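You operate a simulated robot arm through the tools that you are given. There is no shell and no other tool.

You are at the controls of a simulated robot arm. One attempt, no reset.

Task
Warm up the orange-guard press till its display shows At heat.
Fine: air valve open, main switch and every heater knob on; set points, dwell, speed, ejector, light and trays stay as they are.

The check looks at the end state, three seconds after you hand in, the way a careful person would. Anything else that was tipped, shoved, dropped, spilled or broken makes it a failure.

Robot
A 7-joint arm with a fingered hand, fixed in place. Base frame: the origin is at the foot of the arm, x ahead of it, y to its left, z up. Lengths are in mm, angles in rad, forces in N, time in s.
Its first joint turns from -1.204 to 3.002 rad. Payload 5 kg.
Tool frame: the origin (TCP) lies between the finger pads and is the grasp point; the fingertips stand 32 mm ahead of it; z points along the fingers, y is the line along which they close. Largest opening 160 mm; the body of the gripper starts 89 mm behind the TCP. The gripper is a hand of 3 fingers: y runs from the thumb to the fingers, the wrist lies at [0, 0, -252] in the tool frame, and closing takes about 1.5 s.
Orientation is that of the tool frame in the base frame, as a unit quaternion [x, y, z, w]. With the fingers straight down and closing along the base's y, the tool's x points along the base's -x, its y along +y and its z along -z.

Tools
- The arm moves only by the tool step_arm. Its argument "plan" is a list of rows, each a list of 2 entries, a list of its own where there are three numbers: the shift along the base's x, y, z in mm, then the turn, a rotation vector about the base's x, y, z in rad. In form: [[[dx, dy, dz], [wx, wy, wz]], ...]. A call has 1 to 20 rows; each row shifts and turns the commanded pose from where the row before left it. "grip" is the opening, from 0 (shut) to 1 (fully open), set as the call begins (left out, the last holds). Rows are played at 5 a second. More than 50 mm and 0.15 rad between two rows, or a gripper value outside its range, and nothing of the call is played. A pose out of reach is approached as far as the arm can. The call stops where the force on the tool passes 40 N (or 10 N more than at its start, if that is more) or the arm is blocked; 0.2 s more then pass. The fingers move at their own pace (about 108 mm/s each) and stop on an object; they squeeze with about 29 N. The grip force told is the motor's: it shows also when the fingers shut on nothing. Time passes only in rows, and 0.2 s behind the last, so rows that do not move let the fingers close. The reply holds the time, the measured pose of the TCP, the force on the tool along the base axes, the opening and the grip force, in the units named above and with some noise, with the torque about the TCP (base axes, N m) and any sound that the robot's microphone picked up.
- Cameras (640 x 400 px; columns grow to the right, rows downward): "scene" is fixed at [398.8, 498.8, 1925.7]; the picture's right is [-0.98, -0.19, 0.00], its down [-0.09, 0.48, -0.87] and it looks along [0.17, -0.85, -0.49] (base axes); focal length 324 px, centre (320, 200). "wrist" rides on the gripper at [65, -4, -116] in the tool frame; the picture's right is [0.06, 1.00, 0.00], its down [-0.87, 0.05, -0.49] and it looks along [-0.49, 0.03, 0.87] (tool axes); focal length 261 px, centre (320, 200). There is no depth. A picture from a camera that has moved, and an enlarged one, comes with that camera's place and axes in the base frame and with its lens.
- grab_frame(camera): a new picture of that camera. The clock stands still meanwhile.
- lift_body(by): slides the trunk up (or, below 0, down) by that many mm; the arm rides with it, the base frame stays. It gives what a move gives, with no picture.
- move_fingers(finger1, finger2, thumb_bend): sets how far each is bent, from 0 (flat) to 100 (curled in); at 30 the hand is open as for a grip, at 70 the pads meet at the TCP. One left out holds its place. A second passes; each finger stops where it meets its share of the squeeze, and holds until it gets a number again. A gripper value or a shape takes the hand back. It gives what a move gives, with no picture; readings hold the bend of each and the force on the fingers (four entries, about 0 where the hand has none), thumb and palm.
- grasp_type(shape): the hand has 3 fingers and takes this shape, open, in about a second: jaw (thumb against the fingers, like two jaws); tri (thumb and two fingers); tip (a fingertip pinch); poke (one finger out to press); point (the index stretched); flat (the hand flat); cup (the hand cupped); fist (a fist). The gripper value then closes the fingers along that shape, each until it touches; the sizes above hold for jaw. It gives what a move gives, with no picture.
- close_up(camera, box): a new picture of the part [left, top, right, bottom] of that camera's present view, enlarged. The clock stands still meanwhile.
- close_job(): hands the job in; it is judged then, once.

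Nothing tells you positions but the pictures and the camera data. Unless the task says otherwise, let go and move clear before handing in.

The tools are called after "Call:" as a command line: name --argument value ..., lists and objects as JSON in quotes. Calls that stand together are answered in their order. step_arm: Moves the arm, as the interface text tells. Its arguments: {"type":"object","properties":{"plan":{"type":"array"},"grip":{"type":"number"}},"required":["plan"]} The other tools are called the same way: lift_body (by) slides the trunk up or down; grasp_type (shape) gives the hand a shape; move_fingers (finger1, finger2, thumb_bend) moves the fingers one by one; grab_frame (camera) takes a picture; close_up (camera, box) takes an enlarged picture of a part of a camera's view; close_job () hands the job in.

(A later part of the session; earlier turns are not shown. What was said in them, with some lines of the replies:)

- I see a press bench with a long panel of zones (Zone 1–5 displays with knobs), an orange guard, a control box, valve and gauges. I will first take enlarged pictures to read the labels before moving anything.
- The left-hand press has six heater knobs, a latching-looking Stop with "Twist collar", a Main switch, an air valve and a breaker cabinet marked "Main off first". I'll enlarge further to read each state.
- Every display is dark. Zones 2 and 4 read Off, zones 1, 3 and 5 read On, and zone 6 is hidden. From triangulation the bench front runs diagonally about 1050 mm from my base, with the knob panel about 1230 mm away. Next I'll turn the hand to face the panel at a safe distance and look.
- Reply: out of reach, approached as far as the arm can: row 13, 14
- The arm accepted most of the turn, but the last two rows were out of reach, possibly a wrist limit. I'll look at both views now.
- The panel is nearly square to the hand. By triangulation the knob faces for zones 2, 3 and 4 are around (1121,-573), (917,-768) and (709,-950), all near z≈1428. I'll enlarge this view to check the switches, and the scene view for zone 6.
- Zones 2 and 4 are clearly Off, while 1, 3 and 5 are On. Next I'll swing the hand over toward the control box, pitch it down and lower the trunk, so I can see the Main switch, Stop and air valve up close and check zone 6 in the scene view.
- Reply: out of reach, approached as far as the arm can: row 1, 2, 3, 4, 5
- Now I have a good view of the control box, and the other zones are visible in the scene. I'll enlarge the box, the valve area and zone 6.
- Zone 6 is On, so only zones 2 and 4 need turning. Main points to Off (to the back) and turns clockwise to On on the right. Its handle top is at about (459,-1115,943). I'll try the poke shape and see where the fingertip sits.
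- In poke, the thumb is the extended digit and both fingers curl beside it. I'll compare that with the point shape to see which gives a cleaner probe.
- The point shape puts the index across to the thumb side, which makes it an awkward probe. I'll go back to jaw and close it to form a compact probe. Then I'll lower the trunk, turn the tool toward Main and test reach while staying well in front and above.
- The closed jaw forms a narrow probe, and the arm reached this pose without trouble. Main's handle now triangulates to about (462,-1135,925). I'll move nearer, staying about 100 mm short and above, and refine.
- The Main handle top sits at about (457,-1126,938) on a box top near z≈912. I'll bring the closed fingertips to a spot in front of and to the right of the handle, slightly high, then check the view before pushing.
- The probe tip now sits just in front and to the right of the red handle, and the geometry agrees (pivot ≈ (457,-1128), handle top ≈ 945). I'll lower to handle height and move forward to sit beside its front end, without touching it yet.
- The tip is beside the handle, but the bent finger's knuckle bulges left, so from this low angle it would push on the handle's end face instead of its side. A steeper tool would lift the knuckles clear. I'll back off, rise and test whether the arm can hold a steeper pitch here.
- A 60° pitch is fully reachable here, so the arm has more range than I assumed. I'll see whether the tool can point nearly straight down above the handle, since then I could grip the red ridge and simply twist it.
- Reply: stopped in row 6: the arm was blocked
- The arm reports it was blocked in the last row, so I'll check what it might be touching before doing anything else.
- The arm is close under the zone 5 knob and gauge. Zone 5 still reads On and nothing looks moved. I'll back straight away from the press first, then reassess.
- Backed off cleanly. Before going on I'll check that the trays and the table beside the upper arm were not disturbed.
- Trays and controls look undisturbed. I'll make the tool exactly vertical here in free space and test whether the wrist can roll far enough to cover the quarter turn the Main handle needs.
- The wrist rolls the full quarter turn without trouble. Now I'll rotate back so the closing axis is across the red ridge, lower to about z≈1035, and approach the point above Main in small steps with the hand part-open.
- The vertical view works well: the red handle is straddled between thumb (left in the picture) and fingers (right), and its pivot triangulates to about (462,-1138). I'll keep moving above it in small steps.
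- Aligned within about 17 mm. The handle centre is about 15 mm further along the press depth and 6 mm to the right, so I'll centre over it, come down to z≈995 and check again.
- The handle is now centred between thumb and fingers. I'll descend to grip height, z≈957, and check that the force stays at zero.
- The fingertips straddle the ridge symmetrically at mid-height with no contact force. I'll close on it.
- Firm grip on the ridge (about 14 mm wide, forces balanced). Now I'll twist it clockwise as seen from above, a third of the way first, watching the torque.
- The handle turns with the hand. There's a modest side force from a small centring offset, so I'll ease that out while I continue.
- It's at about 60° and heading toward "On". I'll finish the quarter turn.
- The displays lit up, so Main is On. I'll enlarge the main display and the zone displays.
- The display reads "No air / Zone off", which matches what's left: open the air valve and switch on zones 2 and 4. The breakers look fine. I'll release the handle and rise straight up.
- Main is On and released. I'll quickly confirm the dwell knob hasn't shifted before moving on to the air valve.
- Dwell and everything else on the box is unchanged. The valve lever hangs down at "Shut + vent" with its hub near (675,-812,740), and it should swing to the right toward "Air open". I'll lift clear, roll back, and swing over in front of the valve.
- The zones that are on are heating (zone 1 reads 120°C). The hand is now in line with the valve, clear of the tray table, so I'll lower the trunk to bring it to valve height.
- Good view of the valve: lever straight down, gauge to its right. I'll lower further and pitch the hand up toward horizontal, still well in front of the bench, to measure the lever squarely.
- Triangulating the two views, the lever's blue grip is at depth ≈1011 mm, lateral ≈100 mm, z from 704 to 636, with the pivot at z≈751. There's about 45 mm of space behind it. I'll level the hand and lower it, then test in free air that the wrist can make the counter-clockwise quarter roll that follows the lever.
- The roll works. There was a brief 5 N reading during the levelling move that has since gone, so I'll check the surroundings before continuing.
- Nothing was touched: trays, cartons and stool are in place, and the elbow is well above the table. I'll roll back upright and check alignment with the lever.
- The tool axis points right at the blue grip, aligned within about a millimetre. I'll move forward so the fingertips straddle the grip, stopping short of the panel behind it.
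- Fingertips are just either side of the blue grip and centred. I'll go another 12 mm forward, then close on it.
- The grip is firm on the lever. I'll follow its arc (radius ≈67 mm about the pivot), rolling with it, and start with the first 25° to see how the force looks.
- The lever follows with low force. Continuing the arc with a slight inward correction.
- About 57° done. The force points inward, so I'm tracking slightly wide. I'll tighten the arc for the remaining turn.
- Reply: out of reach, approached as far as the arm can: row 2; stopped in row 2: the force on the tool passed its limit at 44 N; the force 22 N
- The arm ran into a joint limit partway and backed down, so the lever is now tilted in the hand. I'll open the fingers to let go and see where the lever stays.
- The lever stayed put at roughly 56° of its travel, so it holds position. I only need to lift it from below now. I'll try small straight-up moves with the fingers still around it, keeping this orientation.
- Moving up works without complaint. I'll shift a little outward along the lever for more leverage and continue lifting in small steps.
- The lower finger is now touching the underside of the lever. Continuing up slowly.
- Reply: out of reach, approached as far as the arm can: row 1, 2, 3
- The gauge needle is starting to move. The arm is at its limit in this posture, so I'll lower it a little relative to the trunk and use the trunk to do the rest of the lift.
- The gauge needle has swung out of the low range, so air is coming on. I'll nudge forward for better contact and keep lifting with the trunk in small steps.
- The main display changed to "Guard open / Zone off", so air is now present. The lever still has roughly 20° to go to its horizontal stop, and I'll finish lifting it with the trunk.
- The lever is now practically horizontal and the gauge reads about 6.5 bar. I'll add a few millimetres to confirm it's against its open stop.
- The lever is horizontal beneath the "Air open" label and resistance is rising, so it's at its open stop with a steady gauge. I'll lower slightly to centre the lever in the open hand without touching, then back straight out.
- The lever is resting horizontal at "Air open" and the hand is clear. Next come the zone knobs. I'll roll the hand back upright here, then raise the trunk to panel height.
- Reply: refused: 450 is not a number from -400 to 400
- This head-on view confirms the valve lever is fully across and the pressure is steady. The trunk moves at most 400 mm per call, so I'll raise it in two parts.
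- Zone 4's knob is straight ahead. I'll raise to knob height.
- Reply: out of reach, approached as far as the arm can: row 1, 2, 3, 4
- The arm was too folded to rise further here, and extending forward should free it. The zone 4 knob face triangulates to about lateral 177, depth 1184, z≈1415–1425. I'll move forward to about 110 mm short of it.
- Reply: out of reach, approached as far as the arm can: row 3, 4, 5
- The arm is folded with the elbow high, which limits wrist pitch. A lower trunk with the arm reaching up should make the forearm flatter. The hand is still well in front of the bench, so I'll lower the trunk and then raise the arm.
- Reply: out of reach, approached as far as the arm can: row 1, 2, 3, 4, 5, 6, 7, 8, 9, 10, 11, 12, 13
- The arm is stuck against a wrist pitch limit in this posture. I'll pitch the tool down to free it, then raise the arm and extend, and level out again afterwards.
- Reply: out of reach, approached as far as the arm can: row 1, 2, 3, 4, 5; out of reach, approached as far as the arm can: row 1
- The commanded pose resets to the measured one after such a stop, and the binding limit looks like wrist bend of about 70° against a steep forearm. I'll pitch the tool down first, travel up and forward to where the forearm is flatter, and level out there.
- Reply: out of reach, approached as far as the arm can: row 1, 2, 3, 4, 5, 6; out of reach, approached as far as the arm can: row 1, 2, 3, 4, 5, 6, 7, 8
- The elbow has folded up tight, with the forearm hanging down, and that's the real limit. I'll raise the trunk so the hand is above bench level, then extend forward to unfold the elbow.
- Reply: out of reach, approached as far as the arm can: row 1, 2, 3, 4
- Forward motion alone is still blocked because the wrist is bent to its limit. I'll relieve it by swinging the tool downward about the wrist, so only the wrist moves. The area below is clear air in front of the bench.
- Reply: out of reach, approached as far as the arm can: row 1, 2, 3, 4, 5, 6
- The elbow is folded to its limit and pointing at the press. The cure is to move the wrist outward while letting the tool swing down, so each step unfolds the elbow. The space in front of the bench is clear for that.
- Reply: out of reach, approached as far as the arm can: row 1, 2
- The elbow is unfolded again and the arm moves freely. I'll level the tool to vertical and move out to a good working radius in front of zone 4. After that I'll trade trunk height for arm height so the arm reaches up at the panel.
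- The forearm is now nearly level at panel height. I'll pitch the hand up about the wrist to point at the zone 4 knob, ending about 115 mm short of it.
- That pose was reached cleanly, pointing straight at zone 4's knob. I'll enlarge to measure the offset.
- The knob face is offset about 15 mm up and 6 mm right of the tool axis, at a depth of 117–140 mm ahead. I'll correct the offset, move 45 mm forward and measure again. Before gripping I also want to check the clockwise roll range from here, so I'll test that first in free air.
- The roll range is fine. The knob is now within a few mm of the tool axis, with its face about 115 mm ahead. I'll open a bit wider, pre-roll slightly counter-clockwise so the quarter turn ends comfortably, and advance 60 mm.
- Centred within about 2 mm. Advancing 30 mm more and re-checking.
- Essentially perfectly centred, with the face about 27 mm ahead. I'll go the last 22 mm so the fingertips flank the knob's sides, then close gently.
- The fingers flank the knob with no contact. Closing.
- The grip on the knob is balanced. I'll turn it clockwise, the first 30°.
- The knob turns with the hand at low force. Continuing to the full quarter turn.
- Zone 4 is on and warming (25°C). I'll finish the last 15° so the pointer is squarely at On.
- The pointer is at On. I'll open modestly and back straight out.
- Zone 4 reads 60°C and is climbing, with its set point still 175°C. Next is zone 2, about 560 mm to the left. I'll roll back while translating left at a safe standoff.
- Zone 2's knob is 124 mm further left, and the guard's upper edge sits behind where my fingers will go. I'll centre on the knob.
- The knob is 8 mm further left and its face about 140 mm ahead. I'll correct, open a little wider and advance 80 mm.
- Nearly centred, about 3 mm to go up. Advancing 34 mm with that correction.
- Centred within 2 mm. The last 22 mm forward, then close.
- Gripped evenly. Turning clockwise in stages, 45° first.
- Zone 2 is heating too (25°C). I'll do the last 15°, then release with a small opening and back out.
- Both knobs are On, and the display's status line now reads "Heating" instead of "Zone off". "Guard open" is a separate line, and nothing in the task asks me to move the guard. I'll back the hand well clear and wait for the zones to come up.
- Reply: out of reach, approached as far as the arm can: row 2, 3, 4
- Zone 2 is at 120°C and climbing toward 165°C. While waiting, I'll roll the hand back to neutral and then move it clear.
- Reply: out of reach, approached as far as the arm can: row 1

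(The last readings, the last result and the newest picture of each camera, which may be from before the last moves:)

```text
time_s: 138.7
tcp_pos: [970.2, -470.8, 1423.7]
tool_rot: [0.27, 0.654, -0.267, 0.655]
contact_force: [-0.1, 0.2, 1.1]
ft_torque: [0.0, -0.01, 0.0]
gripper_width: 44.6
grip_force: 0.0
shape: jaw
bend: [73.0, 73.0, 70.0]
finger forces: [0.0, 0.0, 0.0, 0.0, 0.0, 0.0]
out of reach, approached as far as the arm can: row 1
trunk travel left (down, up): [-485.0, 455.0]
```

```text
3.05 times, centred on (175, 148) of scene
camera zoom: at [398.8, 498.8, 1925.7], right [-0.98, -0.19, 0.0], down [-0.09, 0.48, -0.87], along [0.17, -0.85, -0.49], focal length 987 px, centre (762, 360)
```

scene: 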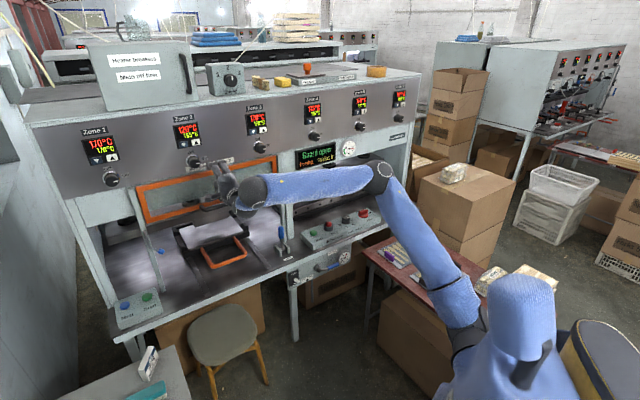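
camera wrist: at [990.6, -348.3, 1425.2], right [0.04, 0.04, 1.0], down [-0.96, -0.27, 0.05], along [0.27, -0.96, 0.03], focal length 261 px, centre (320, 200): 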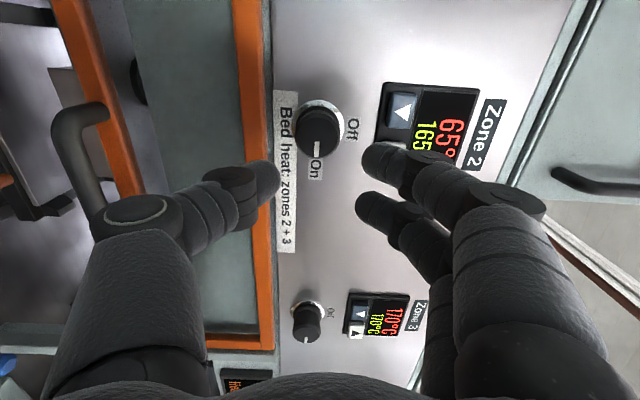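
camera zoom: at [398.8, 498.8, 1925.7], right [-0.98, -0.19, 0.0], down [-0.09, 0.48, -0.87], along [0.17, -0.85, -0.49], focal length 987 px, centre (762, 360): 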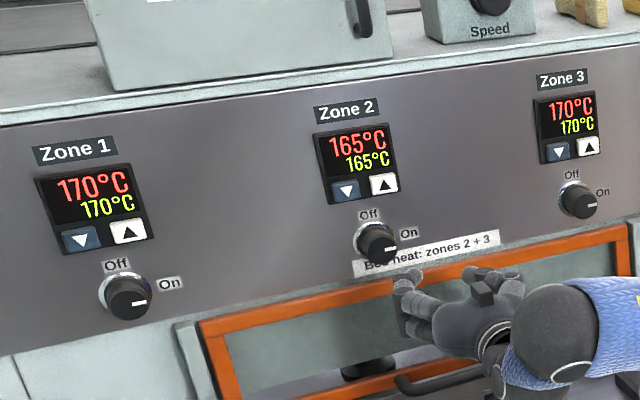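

The display now shows "At heat" and the zones read at their set points. I'll move the hand clear by pitching it down and back from the panel, then do a final check of everything.

Call:
step_arm --plan '[[[-4, 4, -32], [0.0925, 0.0925, 0]], [[-6, 6, -32], [0.0925, 0.0925, 0]], [[-9, 9, -31], [0.0925, 0.0925, 0]], [[-12, 12, -29], [0.0925, 0.0925, 0]], [[-14, 14, -27], [0.0925, 0.0925, 0]], [[-17, 17, -24], [0.0925, 0.0925, 0]], [[-19, 19, -21], [0.0925, 0.0925, 0]], [[-20, 20, -18], [0.0925, 0.0925, 0]]]'

Call:
grab_frame --camera "scene"

Call:
grab_frame --camera "wrist"

```text
time_s: 140.5
tcp_pos: [860.0, -416.0, 1194.9]
tool_rot: [0.371, 0.892, -0.095, 0.239]
contact_force: [-0.3, 0.1, 0.9]
ft_torque: [0.01, 0.0, 0.06]
gripper_width: 44.8
grip_force: 0.1
shape: jaw
bend: [73.0, 73.0, 70.0]
finger forces: [0.1, 0.0, 0.1, 0.0, 0.0, 0.1]
out of reach, approached as far as the arm can: row 1, 2, 3, 4, 5, 6, 7, 8
trunk travel left (down, up): [-485.0, 455.0]
```

```text
taken
```

scene: 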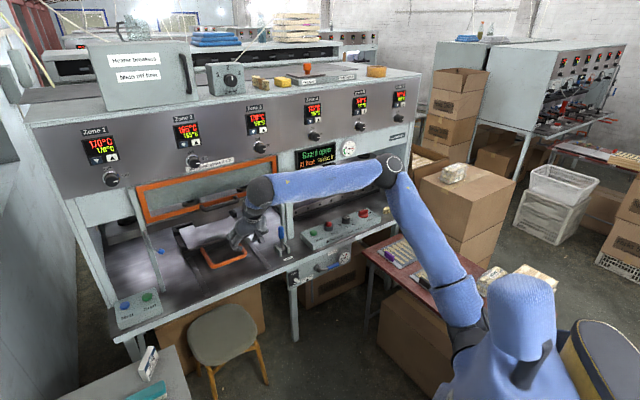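

```text
taken
camera wrist: at [777.6, -339.2, 1264.4], right [0.67, 0.74, -0.03], down [0.39, -0.32, 0.86], along [0.63, -0.58, -0.51], focal length 261 px, centre (320, 200)
```

wrist: 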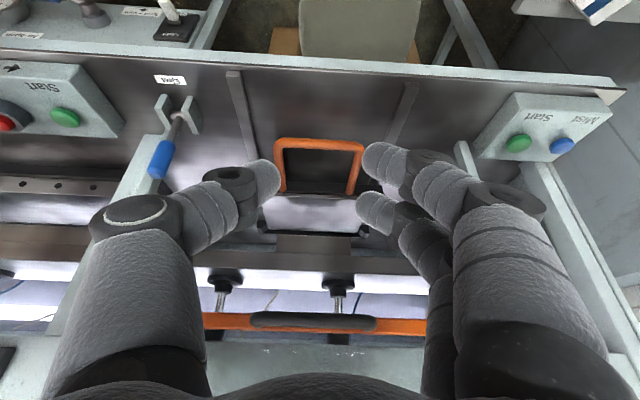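

The hand is free of everything and in front of the bench. Final inspection of the controls, trays and loose items before handing in.

Call:
close_up --camera "scene" --box '[285, 135, 365, 180]'

Call:
close_up --camera "scene" --box '[220, 70, 420, 180]'

Call:
close_up --camera "scene" --box '[270, 190, 430, 300]'

Call:
close_up --camera "scene" --box '[80, 30, 330, 130]'

Call:
close_up --camera "scene" --box '[70, 200, 310, 390]'

Call:
close_up --camera "scene" --box '[350, 150, 560, 350]'

```text
8.00 times, centred on (325, 158) of scene
camera zoom: at [398.8, 498.8, 1925.7], right [-0.98, -0.19, 0.0], down [-0.09, 0.48, -0.87], along [0.17, -0.85, -0.49], focal length 2590 px, centre (280, 540)
```

zoom: 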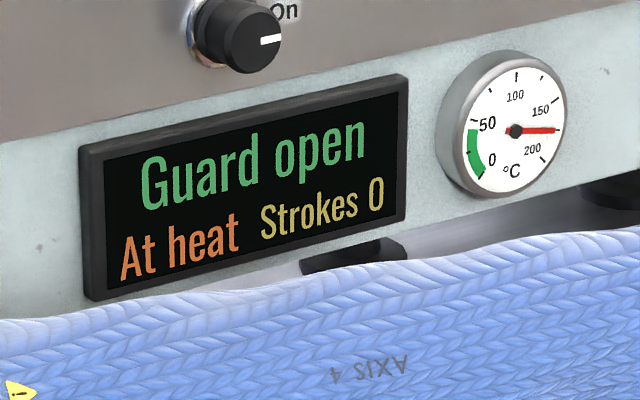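

```text
3.20 times, centred on (320, 125) of scene
camera zoom: at [398.8, 498.8, 1925.7], right [-0.98, -0.19, 0.0], down [-0.09, 0.48, -0.87], along [0.17, -0.85, -0.49], focal length 1036 px, centre (320, 440)
```

zoom: 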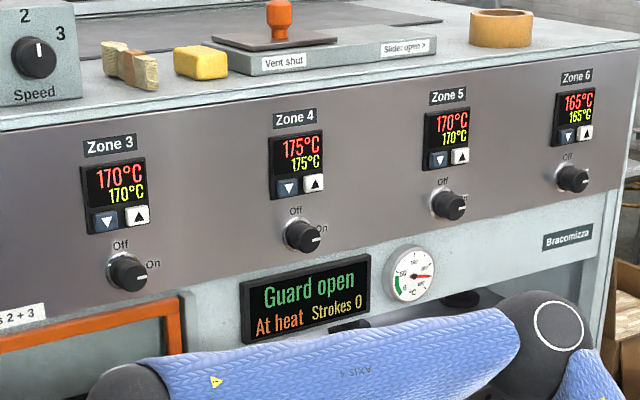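

```text
3.64 times, centred on (350, 245) of scene
camera zoom: at [398.8, 498.8, 1925.7], right [-0.98, -0.19, 0.0], down [-0.09, 0.48, -0.87], along [0.17, -0.85, -0.49], focal length 1177 px, centre (211, 36)
```

zoom: 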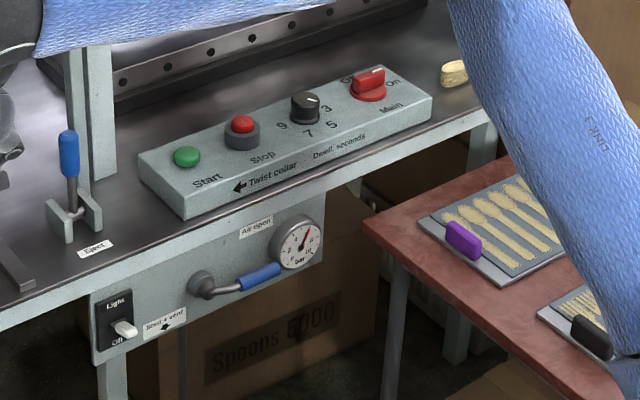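

```text
2.56 times, centred on (205, 80) of scene
camera zoom: at [398.8, 498.8, 1925.7], right [-0.98, -0.19, 0.0], down [-0.09, 0.48, -0.87], along [0.17, -0.85, -0.49], focal length 829 px, centre (614, 507)
```

zoom: 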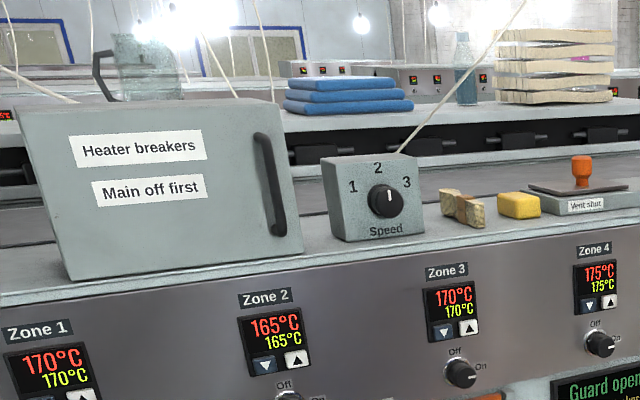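

```text
2.11 times, centred on (190, 295) of scene
camera zoom: at [398.8, 498.8, 1925.7], right [-0.98, -0.19, 0.0], down [-0.09, 0.48, -0.87], along [0.17, -0.85, -0.49], focal length 682 px, centre (594, 0)
```

zoom: 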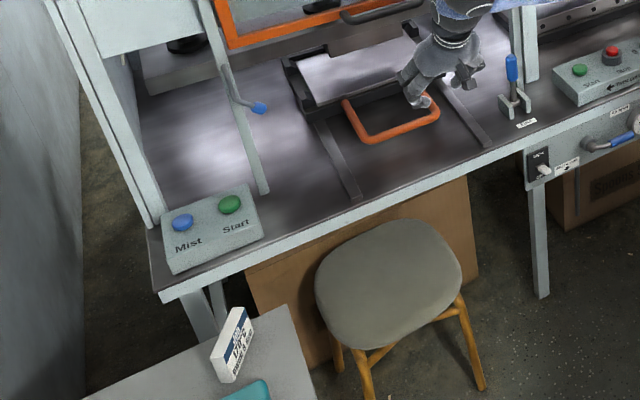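

```text
2.00 times, centred on (455, 250) of scene
camera zoom: at [398.8, 498.8, 1925.7], right [-0.98, -0.19, 0.0], down [-0.09, 0.48, -0.87], along [0.17, -0.85, -0.49], focal length 648 px, centre (50, 100)
```

zoom: 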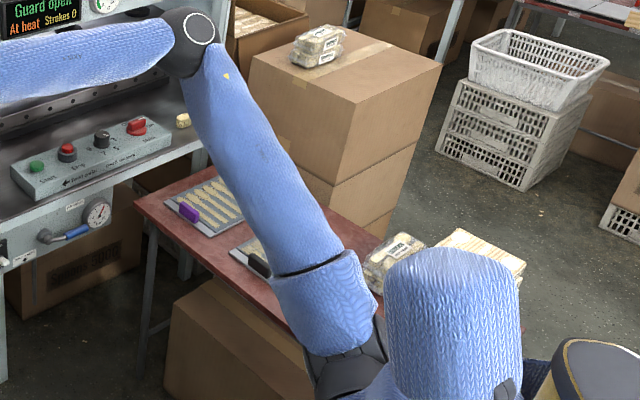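

Everything checks out. The display reads "At heat" and all six zones are at their original set points with their knobs On. Main is On and the air valve is horizontal at about 6.5 bar. Dwell, speed, ejector, light, trays and loose items look as they were, and the hand is clear, so I'm handing in.

Call:
close_job

```text
The job is handed in.
```

The orange-guard press is warmed up and its display shows "At heat". I've handed the job in, with the hand released and clear of the press.

- **Turned on:** I switched the main switch on, opened the air valve fully (about 6.5 bar) and turned zones 2 and 4 on. The other four zone knobs were already on.
- **Temperatures:** All six zones read at their set points: 170, 165, 170, 175, 170 and 165 °C.
- **Left alone:** Set points, dwell, speed, ejector, light and trays looked the same in the final pictures as at the start.
- **Guard:** The display also shows "Guard open". Reaching "At heat" didn't need the guard closed, so I didn't touch it.

While turning the valve and lining up for the zone knobs, the arm ran into its joint limits a few times. It also stopped once, reported as blocked, above the main switch. I checked the pictures after that stop and again at the end, and nothing looked moved.
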